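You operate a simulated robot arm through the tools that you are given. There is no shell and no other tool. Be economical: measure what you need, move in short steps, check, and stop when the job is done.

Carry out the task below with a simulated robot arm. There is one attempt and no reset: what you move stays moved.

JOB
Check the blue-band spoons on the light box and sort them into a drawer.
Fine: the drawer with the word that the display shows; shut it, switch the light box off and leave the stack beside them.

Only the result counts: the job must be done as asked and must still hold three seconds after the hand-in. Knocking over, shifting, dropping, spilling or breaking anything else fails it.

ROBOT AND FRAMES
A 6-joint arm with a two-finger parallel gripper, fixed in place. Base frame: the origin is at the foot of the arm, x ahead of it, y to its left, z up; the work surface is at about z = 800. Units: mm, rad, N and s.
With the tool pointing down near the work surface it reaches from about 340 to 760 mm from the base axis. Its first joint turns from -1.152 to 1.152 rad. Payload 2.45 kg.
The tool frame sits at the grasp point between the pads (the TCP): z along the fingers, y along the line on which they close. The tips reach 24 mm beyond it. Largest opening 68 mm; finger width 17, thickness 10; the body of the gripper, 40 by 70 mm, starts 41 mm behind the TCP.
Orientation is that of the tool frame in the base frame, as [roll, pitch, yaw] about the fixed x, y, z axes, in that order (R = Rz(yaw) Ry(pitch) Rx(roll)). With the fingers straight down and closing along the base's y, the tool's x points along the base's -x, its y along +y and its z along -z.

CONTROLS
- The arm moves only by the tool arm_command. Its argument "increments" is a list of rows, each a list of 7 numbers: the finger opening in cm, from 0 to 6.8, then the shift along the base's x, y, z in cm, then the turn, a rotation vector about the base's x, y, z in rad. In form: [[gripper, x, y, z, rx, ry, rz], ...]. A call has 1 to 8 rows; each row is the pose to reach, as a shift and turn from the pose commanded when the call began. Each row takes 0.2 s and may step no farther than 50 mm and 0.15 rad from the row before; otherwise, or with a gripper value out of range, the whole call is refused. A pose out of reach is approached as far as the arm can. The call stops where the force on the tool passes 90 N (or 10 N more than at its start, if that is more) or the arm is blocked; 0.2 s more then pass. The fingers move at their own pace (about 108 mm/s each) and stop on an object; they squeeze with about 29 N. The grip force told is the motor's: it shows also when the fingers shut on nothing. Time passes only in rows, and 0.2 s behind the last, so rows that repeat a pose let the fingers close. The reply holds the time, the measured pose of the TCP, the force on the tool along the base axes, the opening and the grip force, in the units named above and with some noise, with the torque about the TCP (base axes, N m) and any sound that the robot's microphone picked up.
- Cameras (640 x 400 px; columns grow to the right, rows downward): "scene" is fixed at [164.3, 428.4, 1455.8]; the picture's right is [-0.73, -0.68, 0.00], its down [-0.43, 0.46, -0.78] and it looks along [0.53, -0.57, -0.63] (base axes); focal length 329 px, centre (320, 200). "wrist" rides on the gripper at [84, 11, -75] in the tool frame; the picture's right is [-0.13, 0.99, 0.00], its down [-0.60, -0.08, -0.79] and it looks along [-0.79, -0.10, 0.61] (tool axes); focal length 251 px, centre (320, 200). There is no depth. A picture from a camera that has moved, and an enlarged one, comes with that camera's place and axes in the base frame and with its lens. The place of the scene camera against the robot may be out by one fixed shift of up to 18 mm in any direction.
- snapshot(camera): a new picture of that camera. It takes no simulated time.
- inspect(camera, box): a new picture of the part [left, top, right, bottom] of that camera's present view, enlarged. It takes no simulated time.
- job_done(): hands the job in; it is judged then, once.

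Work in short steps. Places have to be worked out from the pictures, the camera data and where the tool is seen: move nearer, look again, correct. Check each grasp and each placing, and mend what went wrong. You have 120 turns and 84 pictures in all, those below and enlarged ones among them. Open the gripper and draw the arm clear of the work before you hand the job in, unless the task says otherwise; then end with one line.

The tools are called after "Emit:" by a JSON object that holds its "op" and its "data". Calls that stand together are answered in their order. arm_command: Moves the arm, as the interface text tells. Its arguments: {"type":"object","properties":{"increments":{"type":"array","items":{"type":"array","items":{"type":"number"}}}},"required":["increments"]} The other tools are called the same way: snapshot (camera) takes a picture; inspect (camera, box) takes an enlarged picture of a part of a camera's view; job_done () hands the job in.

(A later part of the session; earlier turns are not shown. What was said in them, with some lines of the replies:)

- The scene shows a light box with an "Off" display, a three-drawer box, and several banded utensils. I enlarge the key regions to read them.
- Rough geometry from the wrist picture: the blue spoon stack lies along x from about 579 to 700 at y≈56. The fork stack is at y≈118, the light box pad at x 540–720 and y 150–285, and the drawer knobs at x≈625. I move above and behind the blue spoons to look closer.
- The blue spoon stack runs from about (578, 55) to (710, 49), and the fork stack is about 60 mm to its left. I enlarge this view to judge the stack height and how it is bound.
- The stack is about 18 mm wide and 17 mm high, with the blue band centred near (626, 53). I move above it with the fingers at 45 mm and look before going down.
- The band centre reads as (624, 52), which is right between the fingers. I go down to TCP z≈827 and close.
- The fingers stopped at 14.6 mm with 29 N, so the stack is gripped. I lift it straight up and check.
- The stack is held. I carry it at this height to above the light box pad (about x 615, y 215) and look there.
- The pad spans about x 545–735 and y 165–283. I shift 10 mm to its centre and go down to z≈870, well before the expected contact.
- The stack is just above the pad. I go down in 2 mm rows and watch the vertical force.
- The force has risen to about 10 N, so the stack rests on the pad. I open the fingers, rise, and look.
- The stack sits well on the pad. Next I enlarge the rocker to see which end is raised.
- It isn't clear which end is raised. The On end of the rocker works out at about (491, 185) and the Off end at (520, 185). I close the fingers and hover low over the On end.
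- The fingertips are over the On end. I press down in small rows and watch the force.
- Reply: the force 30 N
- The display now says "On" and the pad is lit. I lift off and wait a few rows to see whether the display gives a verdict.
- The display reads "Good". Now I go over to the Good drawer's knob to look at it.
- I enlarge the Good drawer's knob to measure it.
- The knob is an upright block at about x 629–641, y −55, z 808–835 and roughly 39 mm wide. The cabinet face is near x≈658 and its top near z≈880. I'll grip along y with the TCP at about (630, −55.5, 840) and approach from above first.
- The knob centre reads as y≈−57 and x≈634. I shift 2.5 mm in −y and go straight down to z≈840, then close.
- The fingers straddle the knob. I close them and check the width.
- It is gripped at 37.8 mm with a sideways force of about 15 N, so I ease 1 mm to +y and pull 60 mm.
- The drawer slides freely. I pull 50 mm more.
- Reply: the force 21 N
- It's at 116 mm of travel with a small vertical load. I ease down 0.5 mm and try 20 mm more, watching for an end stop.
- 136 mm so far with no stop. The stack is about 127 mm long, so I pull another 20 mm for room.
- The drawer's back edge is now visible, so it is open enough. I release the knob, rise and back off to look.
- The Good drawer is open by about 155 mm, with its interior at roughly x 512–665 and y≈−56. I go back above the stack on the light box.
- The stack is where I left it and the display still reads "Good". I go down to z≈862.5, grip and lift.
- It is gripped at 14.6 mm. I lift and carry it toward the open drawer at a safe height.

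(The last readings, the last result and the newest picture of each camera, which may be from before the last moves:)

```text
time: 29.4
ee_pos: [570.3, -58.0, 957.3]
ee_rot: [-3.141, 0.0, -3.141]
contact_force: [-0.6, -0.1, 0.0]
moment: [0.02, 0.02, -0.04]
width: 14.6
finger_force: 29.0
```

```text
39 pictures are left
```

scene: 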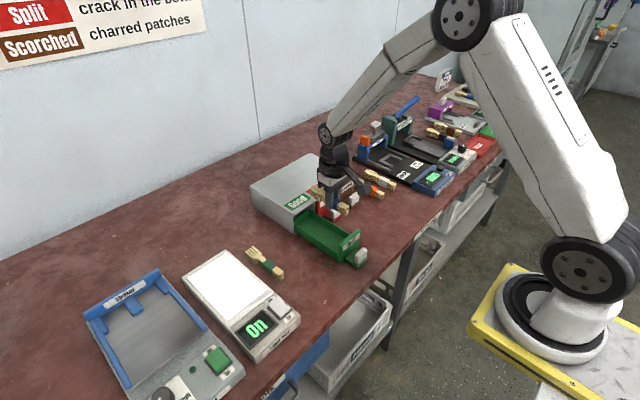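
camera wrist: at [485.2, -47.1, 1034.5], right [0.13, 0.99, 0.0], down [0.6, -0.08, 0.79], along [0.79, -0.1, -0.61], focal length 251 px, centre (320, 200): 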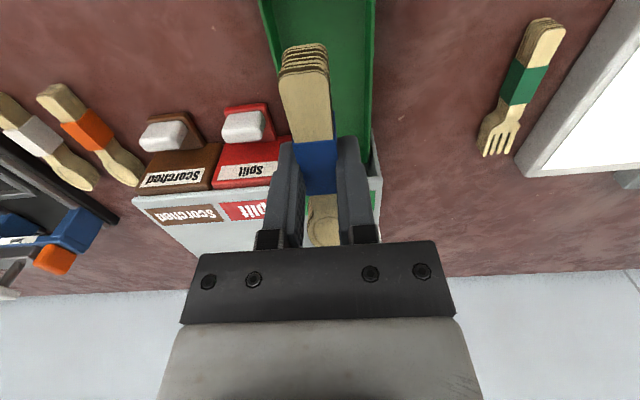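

The drawer reads as y −90…−18, so its centre is about −54. I shift +2.5 mm in y and −8 mm in x, then lower to z≈915 and look again.

Emit:
{"op": "arm_command", "data": {"increments": [[0, -0.8, 0.25, 0, 0, 0, 0], [0, -0.8, 0.25, -2, 0, 0, 0], [0, -0.8, 0.25, -4.2, 0, 0, 0], [0, -0.8, 0.25, -4.2, 0, 0, 0]]}}

Emit:
{"op": "snapshot", "data": {"camera": "wrist"}}

Emit:
{"op": "inspect", "data": {"camera": "scene", "box": [270, 160, 390, 280]}}

```text
time: 30.4
ee_pos: [562.6, -54.1, 916.3]
ee_rot: [-3.141, -0.001, -3.141]
contact_force: [0.7, -0.2, -0.2]
moment: [0.03, 0.01, 0.02]
width: 14.6
finger_force: 28.9
```

```text
38 pictures are left
camera wrist: at [478.0, -43.3, 991.7], right [0.13, 0.99, 0.0], down [0.6, -0.08, 0.79], along [0.79, -0.1, -0.61], focal length 251 px, centre (320, 200)
```

wrist: 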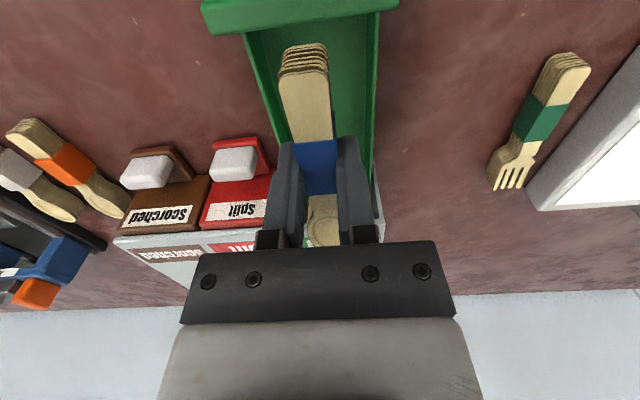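

```text
3.33 times, centred on (330, 220) of scene
camera zoom: at [164.3, 428.4, 1455.8], right [-0.73, -0.68, 0.0], down [-0.43, 0.46, -0.78], along [0.53, -0.57, -0.63], focal length 1098 px, centre (287, 133)
```

zoom: 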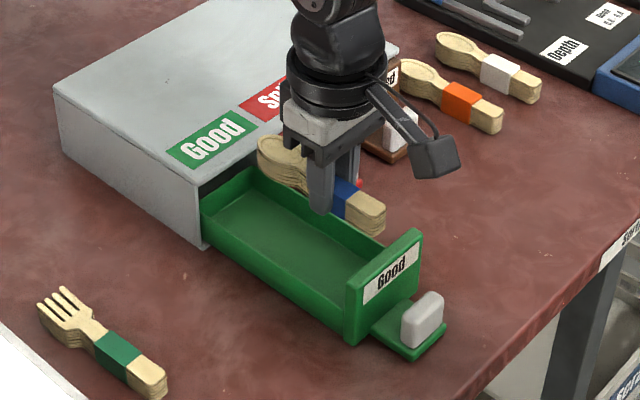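

The front panel's inner face is at about x≈517 and the cabinet face at about 658–662, and the stack spans 520–647. I shift +5 mm in x to centre it and go down to z≈850, still above the floor.

Emit:
{"op": "arm_command", "data": {"increments": [[0, 0.4, 0, -1, 0, 0, 0], [0, 0.4, 0, -2.5, 0, 0, 0], [0, 0.4, 0, -4, 0, 0, 0], [0, 0.4, 0, -5.4, 0, 0, 0], [0, 0.4, 0, -6.5, 0, 0, 0], [0, 0.4, 0, -6.5, 0, 0, 0]]}}

Emit:
{"op": "inspect", "data": {"camera": "scene", "box": [270, 160, 390, 280]}}

Emit:
{"op": "snapshot", "data": {"camera": "wrist"}}

```text
time: 31.8
ee_pos: [566.1, -53.4, 852.1]
ee_rot: [-3.141, 0.001, -3.14]
contact_force: [-0.5, 0.1, 0.4]
moment: [0.02, 0.04, 0.01]
width: 14.8
finger_force: 29.0
```

```text
3.33 times, centred on (330, 220) of scene
camera zoom: at [164.3, 428.4, 1455.8], right [-0.73, -0.68, 0.0], down [-0.43, 0.46, -0.78], along [0.53, -0.57, -0.63], focal length 1098 px, centre (287, 133)
```

zoom: 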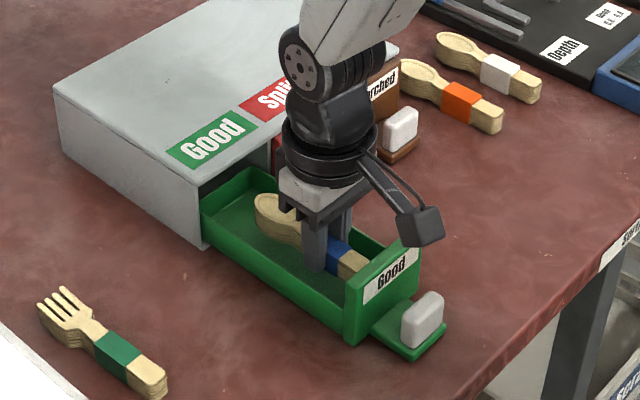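

```text
35 pictures are left
camera wrist: at [482.5, -43.1, 926.9], right [0.13, 0.99, 0.0], down [0.6, -0.08, 0.79], along [0.79, -0.1, -0.61], focal length 251 px, centre (320, 200)
```

wrist: 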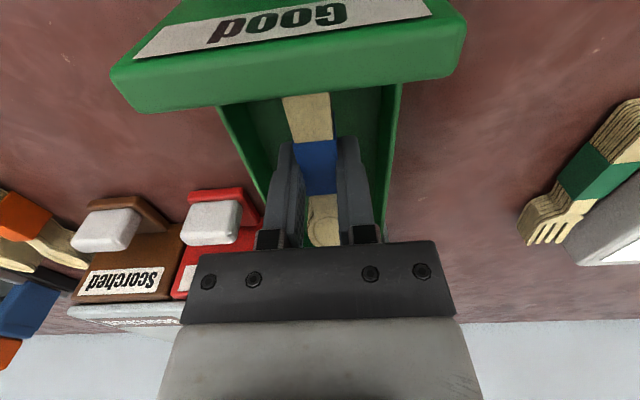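

The stack is inside the drawer and clear on all sides. I lower it in small steps until it touches the floor.

Emit:
{"op": "arm_command", "data": {"increments": [[0, 0, 0, -0.3, 0, 0, 0], [0, 0, 0, -0.6, 0, 0, 0], [0, 0, 0, -0.8, 0, 0, 0], [0, 0, 0, -0.8, 0, 0, 0]]}}

```text
time: 32.8
ee_pos: [566.0, -53.3, 842.7]
ee_rot: [-3.141, 0.001, 3.141]
contact_force: [0.4, 0.7, -0.8]
moment: [0.01, -0.02, -0.01]
width: 14.6
finger_force: 29.3
```

Emit:
{"op": "arm_command", "data": {"increments": [[0, 0, 0, -0.2, 0, 0, 0], [0, 0, 0, -0.4, 0, 0, 0], [0, 0, 0, -0.4, 0, 0, 0]]}}

```text
time: 33.6
ee_pos: [566.2, -54.0, 840.7]
ee_rot: [3.141, -0.001, 3.14]
contact_force: [0.0, 1.0, -0.6]
moment: [-0.01, 0.02, 0.0]
width: 14.7
finger_force: 28.7
```

Emit:
{"op": "arm_command", "data": {"increments": [[0, 0, 0, -0.2, 0, 0, 0], [0, 0, 0, -0.4, 0, 0, 0], [0, 0, 0, -0.4, 0, 0, 0]]}}

```text
time: 34.4
ee_pos: [564.3, -55.0, 835.6]
ee_rot: [3.139, 0.001, 3.141]
contact_force: [1.2, -0.8, -1.2]
moment: [-0.01, -0.01, -0.04]
width: 14.6
finger_force: 29.0
```

Emit:
{"op": "arm_command", "data": {"increments": [[0, 0, 0, -0.15, 0, 0, 0], [0, 0, 0, -0.3, 0, 0, 0], [0, 0, 0, -0.3, 0, 0, 0]]}}

Emit:
{"op": "inspect", "data": {"camera": "scene", "box": [300, 190, 370, 260]}}

```text
time: 35.2
ee_pos: [568.3, -55.3, 834.3]
ee_rot: [3.141, 0.006, -3.141]
contact_force: [0.8, 3.1, 30.9]
moment: [0.08, -0.01, 0.02]
width: 15.1
finger_force: 29.1
```

```text
5.71 times, centred on (335, 225) of scene
camera zoom: at [163.7, 428.6, 1455.9], right [-0.73, -0.68, 0.0], down [-0.43, 0.46, -0.78], along [0.53, -0.57, -0.63], focal length 1882 px, centre (234, 57)
```

zoom: 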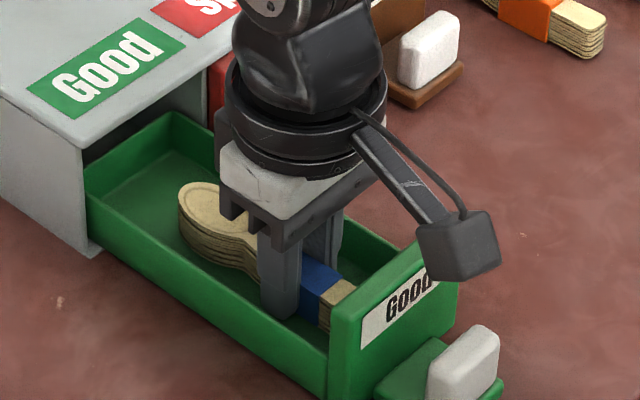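

Contact is made at about 31 N and the stack is on the floor. I ease up 1 mm, open slightly inside the drawer, and rise straight up.

Emit:
{"op": "arm_command", "data": {"increments": [[0, 0, 0, 0.12, 0, 0, 0], [3.6, 0, 0, 0.12, 0, 0, 0], [3.6, 0, 0, 0.12, 0, 0, 0], [3.6, 0, 0, 2, 0, 0, 0], [3.6, 0, 0, 6, 0, 0, 0], [3.6, 0, 0, 10, 0, 0, 0], [3.6, -4, 0, 13, 0, 0, 0], [3.6, -8.5, 0, 14, 0, 0, 0]]}}

Emit:
{"op": "snapshot", "data": {"camera": "wrist"}}

Emit:
{"op": "inspect", "data": {"camera": "scene", "box": [270, 160, 390, 280]}}

```text
time: 37.0
ee_pos: [480.2, -54.0, 973.7]
ee_rot: [3.141, 0.0, -3.14]
contact_force: [-0.5, 0.3, 0.4]
moment: [-0.03, -0.02, 0.0]
width: 35.8
finger_force: 0.1
```

```text
33 pictures are left
camera wrist: at [396.0, -43.8, 1049.3], right [0.13, 0.99, 0.0], down [0.6, -0.08, 0.79], along [0.79, -0.1, -0.61], focal length 251 px, centre (320, 200)
```

wrist: 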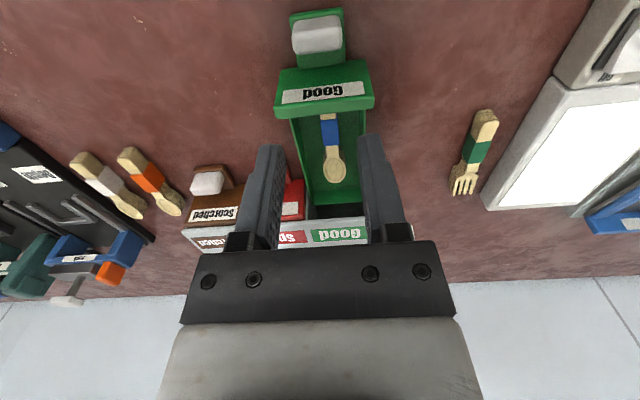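

```text
3.33 times, centred on (330, 220) of scene
camera zoom: at [164.2, 428.5, 1455.8], right [-0.73, -0.68, 0.0], down [-0.43, 0.46, -0.78], along [0.53, -0.57, -0.63], focal length 1098 px, centre (287, 133)
```

zoom: 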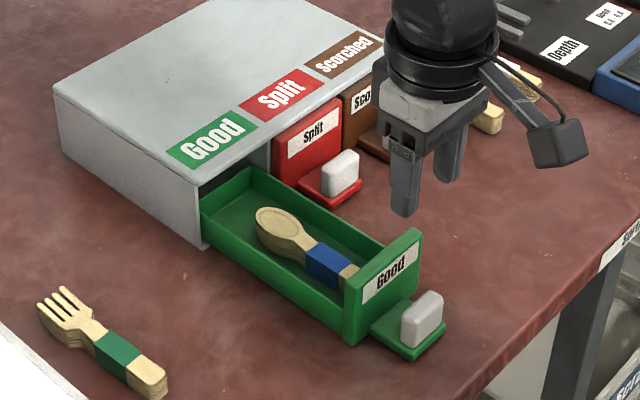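

The spoons lie flat in the Good drawer. I go back over the knob, which is now at about x 480, with open fingers, and descend to the same grip as before.

Emit:
{"op": "arm_command", "data": {"increments": [[5.8, -0.5, -0.15, -3, 0, 0, 0], [5.8, -0.5, -0.15, -7, 0, 0, 0], [5.8, -0.5, -0.15, -10, 0, 0, 0], [5.8, -0.5, -0.15, -13.4, 0, 0, 0], [5.8, -0.5, -0.15, -13.4, 0, 0, 0], [0, -0.5, -0.15, -13.4, 0, 0, 0], [0, -0.5, -0.15, -13.4, 0, 0, 0]]}}

Emit:
{"op": "inspect", "data": {"camera": "scene", "box": [270, 160, 390, 280]}}

```text
time: 38.6
ee_pos: [475.3, -56.0, 838.6]
ee_rot: [-3.141, -0.002, 3.141]
contact_force: [0.7, 10.2, -7.2]
moment: [0.18, -0.93, -0.09]
width: 37.9
finger_force: 45.1
```

```text
3.33 times, centred on (330, 220) of scene
camera zoom: at [164.4, 428.7, 1455.8], right [-0.73, -0.68, 0.0], down [-0.43, 0.46, -0.78], along [0.53, -0.57, -0.63], focal length 1098 px, centre (287, 133)
```

zoom: 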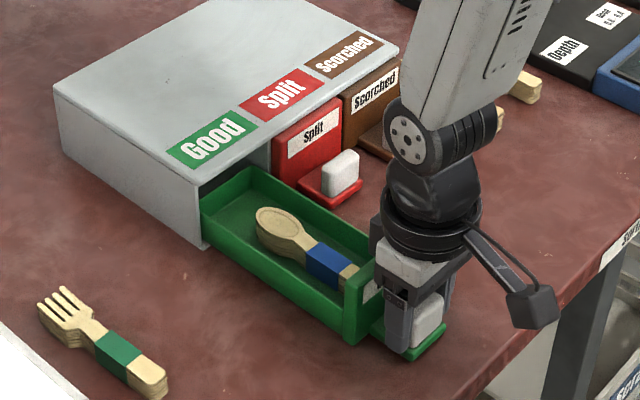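

The knob is gripped. I push the drawer in by 135 mm, gently so the stack does not slide.

Emit:
{"op": "arm_command", "data": {"increments": [[0, 1.0, 0.05, 0, 0, 0, 0], [0, 2.8, 0.05, 0, 0, 0, 0], [0, 4.8, 0.05, 0, 0, 0, 0], [0, 6.8, 0.05, 0, 0, 0, 0], [0, 8.8, 0.05, 0, 0, 0, 0], [0, 10.8, 0.05, 0, 0, 0, 0], [0, 12.3, 0.05, 0, 0, 0, 0], [0, 13.2, 0.05, 0, 0, 0, 0]]}}

Emit:
{"op": "inspect", "data": {"camera": "scene", "box": [250, 140, 370, 260]}}

```text
time: 40.4
ee_pos: [608.6, -56.4, 837.8]
ee_rot: [-3.14, -0.003, -3.14]
contact_force: [-0.1, -7.5, -11.7]
moment: [-0.25, -0.06, 0.16]
width: 37.7
finger_force: 45.0
```

```text
3.33 times, centred on (310, 200) of scene
camera zoom: at [164.5, 428.3, 1455.9], right [-0.73, -0.68, 0.0], down [-0.43, 0.46, -0.78], along [0.53, -0.57, -0.63], focal length 1098 px, centre (353, 200)
```

zoom: 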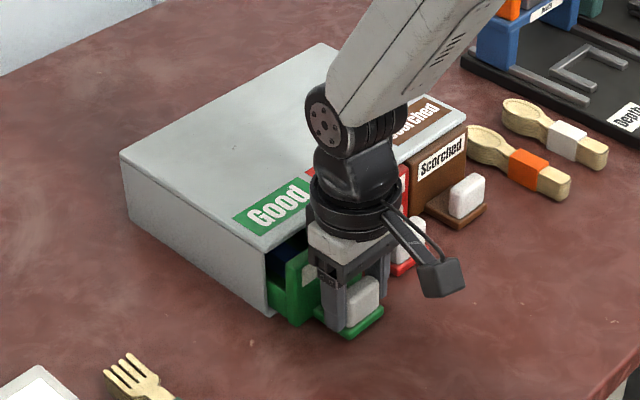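

About 20 mm remain, so I push on in small rows.

Emit:
{"op": "arm_command", "data": {"increments": [[0, 0.8, 0, 0, 0, 0, 0], [0, 1.5, 0, 0, 0, 0, 0], [0, 1.9, 0, 0, 0, 0, 0], [0, 1.9, 0, 0, 0, 0, 0]]}}

```text
time: 41.4
ee_pos: [626.8, -55.2, 837.6]
ee_rot: [3.14, -0.002, -3.141]
contact_force: [0.4, -9.0, -9.0]
moment: [0.04, 1.45, 0.15]
width: 37.9
finger_force: 45.2
```

Emit:
{"op": "arm_command", "data": {"increments": [[0, 0.1, 0, 0, 0, 0, 0], [0, 0.2, 0, 0, 0, 0, 0], [0, 0.3, 0, 0, 0, 0, 0], [0, 0.3, 0, 0, 0, 0, 0]]}}

Emit:
{"op": "inspect", "data": {"camera": "scene", "box": [280, 170, 360, 250]}}

```text
time: 42.4
ee_pos: [629.8, -56.2, 837.4]
ee_rot: [3.141, -0.002, -3.141]
contact_force: [-12.6, -9.8, -7.5]
moment: [-0.13, -1.27, -0.01]
width: 37.8
finger_force: 45.3
```

```text
5.00 times, centred on (320, 210) of scene
camera zoom: at [164.1, 428.2, 1455.9], right [-0.73, -0.68, 0.0], down [-0.43, 0.46, -0.78], along [0.53, -0.57, -0.63], focal length 1647 px, centre (320, 150)
```

zoom: 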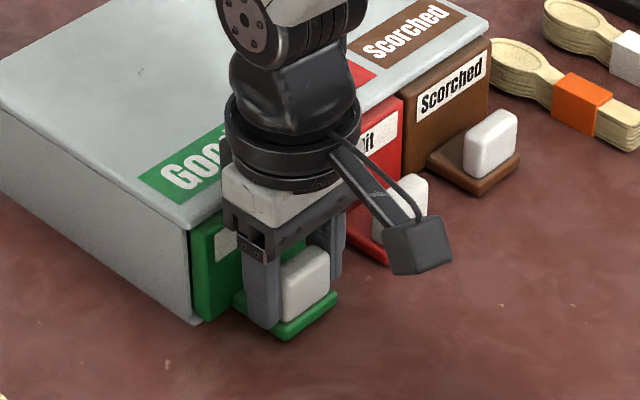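

The push force has risen to about 13 N at x≈629.5, the original closed position, so the drawer is shut. I release and rise straight up.

Emit:
{"op": "arm_command", "data": {"increments": [[0, -0.03, -0.06, 0, 0, 0, 0], [5.8, -0.03, -0.06, 0, 0, 0, 0], [5.8, -0.03, -0.06, 0, 0, 0, 0], [5.8, -0.03, -0.06, 3, 0, 0, 0], [5.8, -0.03, -0.06, 7, 0, 0, 0], [5.8, -2, 0, 11, 0, 0, 0], [5.8, -6, 2, 12, 0, 0, 0], [5.8, -9, 5, 12, 0, 0, 0]]}}

Emit:
{"op": "inspect", "data": {"camera": "scene", "box": [240, 140, 400, 250]}}

Emit:
{"op": "snapshot", "data": {"camera": "wrist"}}

```text
time: 44.2
ee_pos: [541.0, -5.9, 957.6]
ee_rot: [3.141, 0.001, 3.141]
contact_force: [0.2, -0.2, 0.2]
moment: [0.01, 0.03, -0.01]
width: 58.0
finger_force: 0.0
```

```text
3.64 times, centred on (320, 195) of scene
camera zoom: at [164.3, 428.4, 1455.8], right [-0.73, -0.68, 0.0], down [-0.43, 0.46, -0.78], along [0.53, -0.57, -0.63], focal length 1198 px, centre (320, 218)
```

zoom: 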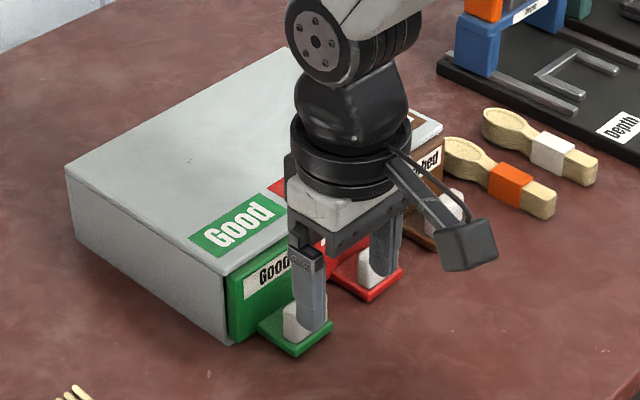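

```text
27 pictures are left
camera wrist: at [455.9, 4.8, 1033.9], right [0.13, 0.99, 0.0], down [0.6, -0.08, 0.79], along [0.79, -0.1, -0.61], focal length 251 px, centre (320, 200)
```

wrist: 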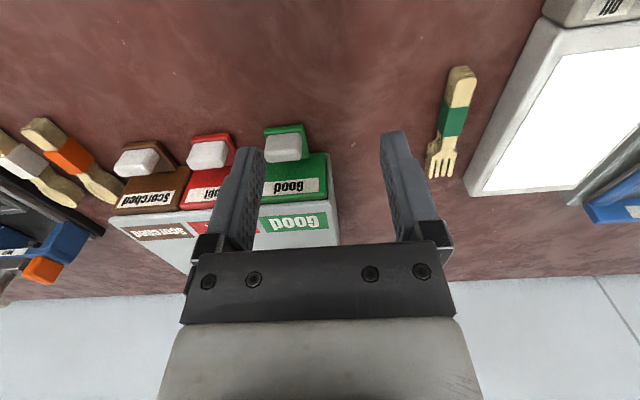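

The Good drawer is flush with the others. Next I hover closed fingers over the Off end of the rocker, at about (519, 185).

Emit:
{"op": "arm_command", "data": {"increments": [[0, -0.4, 4, 0, 0, 0, 0], [0, -0.9, 8, 0, 0, 0, 0], [0, -1.4, 12, 0, 0, 0, 0], [0, -1.9, 16, 0, 0, 0, 0], [0, -2.2, 19.1, 0, 0, 0, 0], [0, -2.2, 19.1, -3.5, 0, 0, 0], [0, -2.2, 19.1, -6.5, 0, 0, 0], [0, -2.2, 19.1, -6.5, 0, 0, 0]]}}

Emit:
{"op": "inspect", "data": {"camera": "scene", "box": [230, 260, 320, 350]}}

Emit:
{"op": "snapshot", "data": {"camera": "wrist"}}

```text
time: 46.0
ee_pos: [518.7, 185.7, 893.7]
ee_rot: [3.14, 0.0, -3.14]
contact_force: [-0.3, 0.1, 0.4]
moment: [0.0, -0.03, -0.04]
width: 0.0
finger_force: 23.3
```

```text
4.44 times, centred on (275, 305) of scene
camera zoom: at [164.3, 428.5, 1455.8], right [-0.73, -0.68, 0.0], down [-0.43, 0.46, -0.78], along [0.53, -0.57, -0.63], focal length 1464 px, centre (520, -267)
```

zoom: 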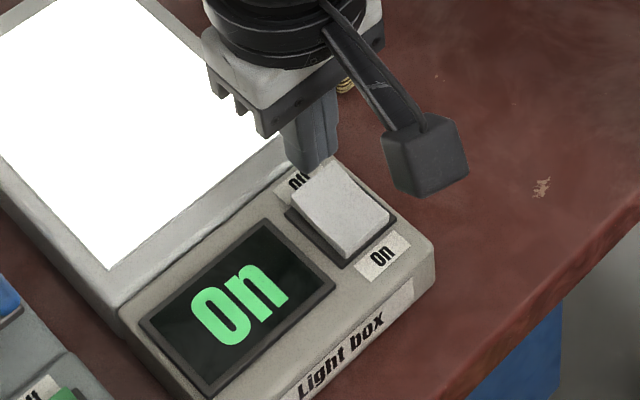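

```text
25 pictures are left
camera wrist: at [433.9, 196.7, 969.7], right [0.13, 0.99, 0.0], down [0.6, -0.08, 0.79], along [0.79, -0.1, -0.61], focal length 251 px, centre (320, 200)
```

wrist: 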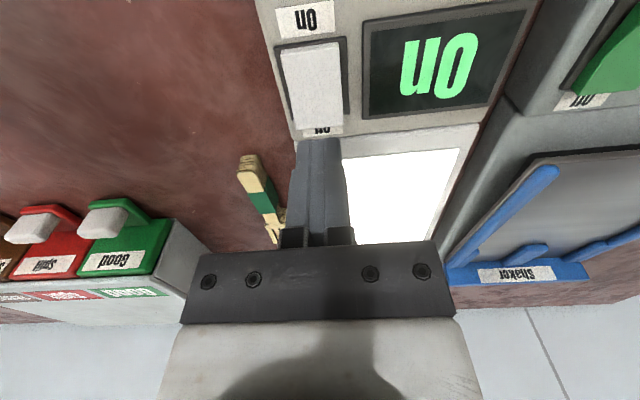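

The rocker spans about x 484–521 and its Off end is raised. I shift to x≈514 and press down in small rows.

Emit:
{"op": "arm_command", "data": {"increments": [[0, -0.4, -0.1, -0.8, 0, 0, 0], [0, -0.4, -0.1, -1.4, 0, 0, 0], [0, -0.4, -0.1, -1.9, 0, 0, 0], [0, -0.4, -0.1, -2.3, 0, 0, 0]]}}

Emit:
{"op": "inspect", "data": {"camera": "scene", "box": [230, 260, 320, 350]}}

```text
time: 47.0
ee_pos: [514.1, 184.5, 869.9]
ee_rot: [-3.141, 0.0, -3.141]
contact_force: [0.2, 0.2, 0.3]
moment: [0.0, -0.01, 0.02]
width: 0.4
finger_force: 23.7
```

```text
4.44 times, centred on (275, 305) of scene
camera zoom: at [164.3, 428.4, 1455.8], right [-0.73, -0.68, 0.0], down [-0.43, 0.46, -0.78], along [0.53, -0.57, -0.63], focal length 1464 px, centre (520, -267)
```

zoom: 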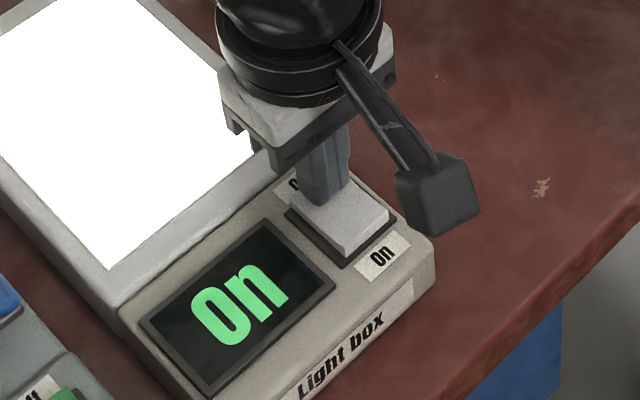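

Not in contact yet, so I continue down 8 mm in small rows.

Emit:
{"op": "arm_command", "data": {"increments": [[0, 0, 0, -0.2, 0, 0, 0], [0, 0, 0, -0.4, 0, 0, 0], [0, 0, 0, -0.6, 0, 0, 0]]}}

Emit:
{"op": "inspect", "data": {"camera": "scene", "box": [230, 260, 320, 350]}}

```text
time: 47.9
ee_pos: [515.5, 184.0, 870.5]
ee_rot: [3.141, 0.001, -3.141]
contact_force: [-4.7, -2.7, 13.6]
moment: [-0.09, 0.23, 0.03]
width: 0.2
finger_force: 23.9
stopped in row 3: the force on the tool passed its limit at 91 N (the readings are from after the stop); the commanded pose is now the measured one
```

```text
4.44 times, centred on (275, 305) of scene
camera zoom: at [163.9, 428.3, 1455.9], right [-0.73, -0.68, 0.0], down [-0.43, 0.46, -0.78], along [0.53, -0.57, -0.63], focal length 1464 px, centre (520, -267)
```

zoom: 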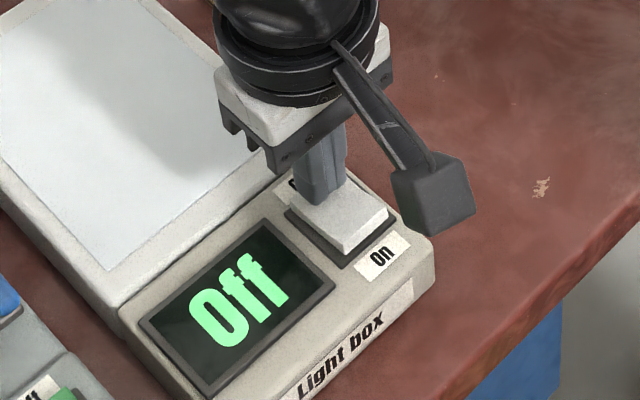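

It's off. I rise, open the gripper, draw the arm clear and check everything.

Emit:
{"op": "arm_command", "data": {"increments": [[0, 0, 0, 3, 0, 0, 0], [0, 0, 0, 7, 0, 0, 0], [3, -2, -3, 10, 0, 0, 0], [6.8, -4, -6, 13, 0, 0, 0], [6.8, -6, -9, 16, 0, 0, 0], [6.8, -8, -12, 19, 0, 0, 0], [6.8, -10, -15, 21, 0, 0, 0], [6.8, -12, -18, 23, 0, 0, 0]]}}

Emit:
{"op": "snapshot", "data": {"camera": "scene"}}

Emit:
{"op": "inspect", "data": {"camera": "scene", "box": [170, 140, 370, 370]}}

Emit:
{"op": "snapshot", "data": {"camera": "wrist"}}

```text
time: 49.7
ee_pos: [394.8, 4.9, 1099.6]
ee_rot: [3.14, 0.001, -3.141]
contact_force: [0.2, 0.1, 0.8]
moment: [0.01, 0.04, 0.03]
width: 68.1
finger_force: 0.1
```

```text
22 pictures are left
```

scene: 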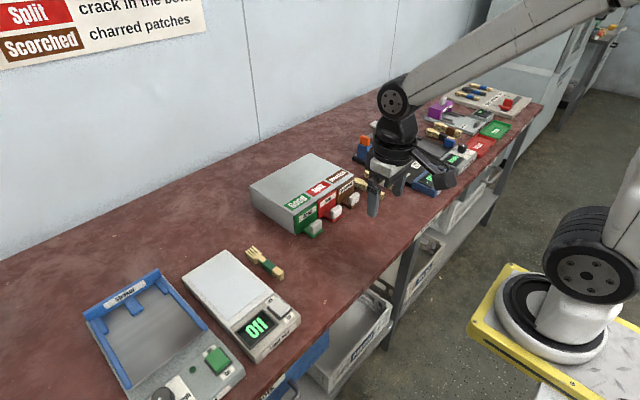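

```text
1.74 times, centred on (270, 255) of scene
camera zoom: at [164.2, 428.5, 1455.9], right [-0.73, -0.68, 0.0], down [-0.43, 0.46, -0.78], along [0.53, -0.57, -0.63], focal length 573 px, centre (407, 104)
```

zoom: 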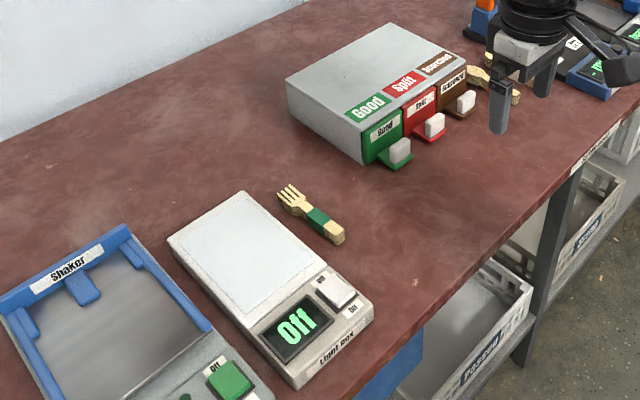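

```text
20 pictures are left
camera wrist: at [310.0, 15.6, 1175.6], right [0.13, 0.99, 0.0], down [0.6, -0.08, 0.79], along [0.79, -0.1, -0.61], focal length 251 px, centre (320, 200)
```

wrist: 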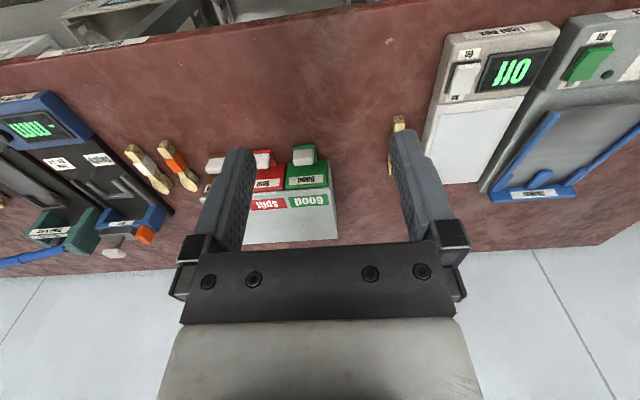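

The drawer is shut, the light box reads "Off", the fork stack and everything else are in place, and the arm is clear. I hand the job in.

Emit:
{"op": "job_done", "data": {}}

```text
The job is handed in.
```

The light box showed "Good" for the blue-band spoons, so they are in the Good drawer, which is shut; the light box is off and the fork stack beside it was left untouched.
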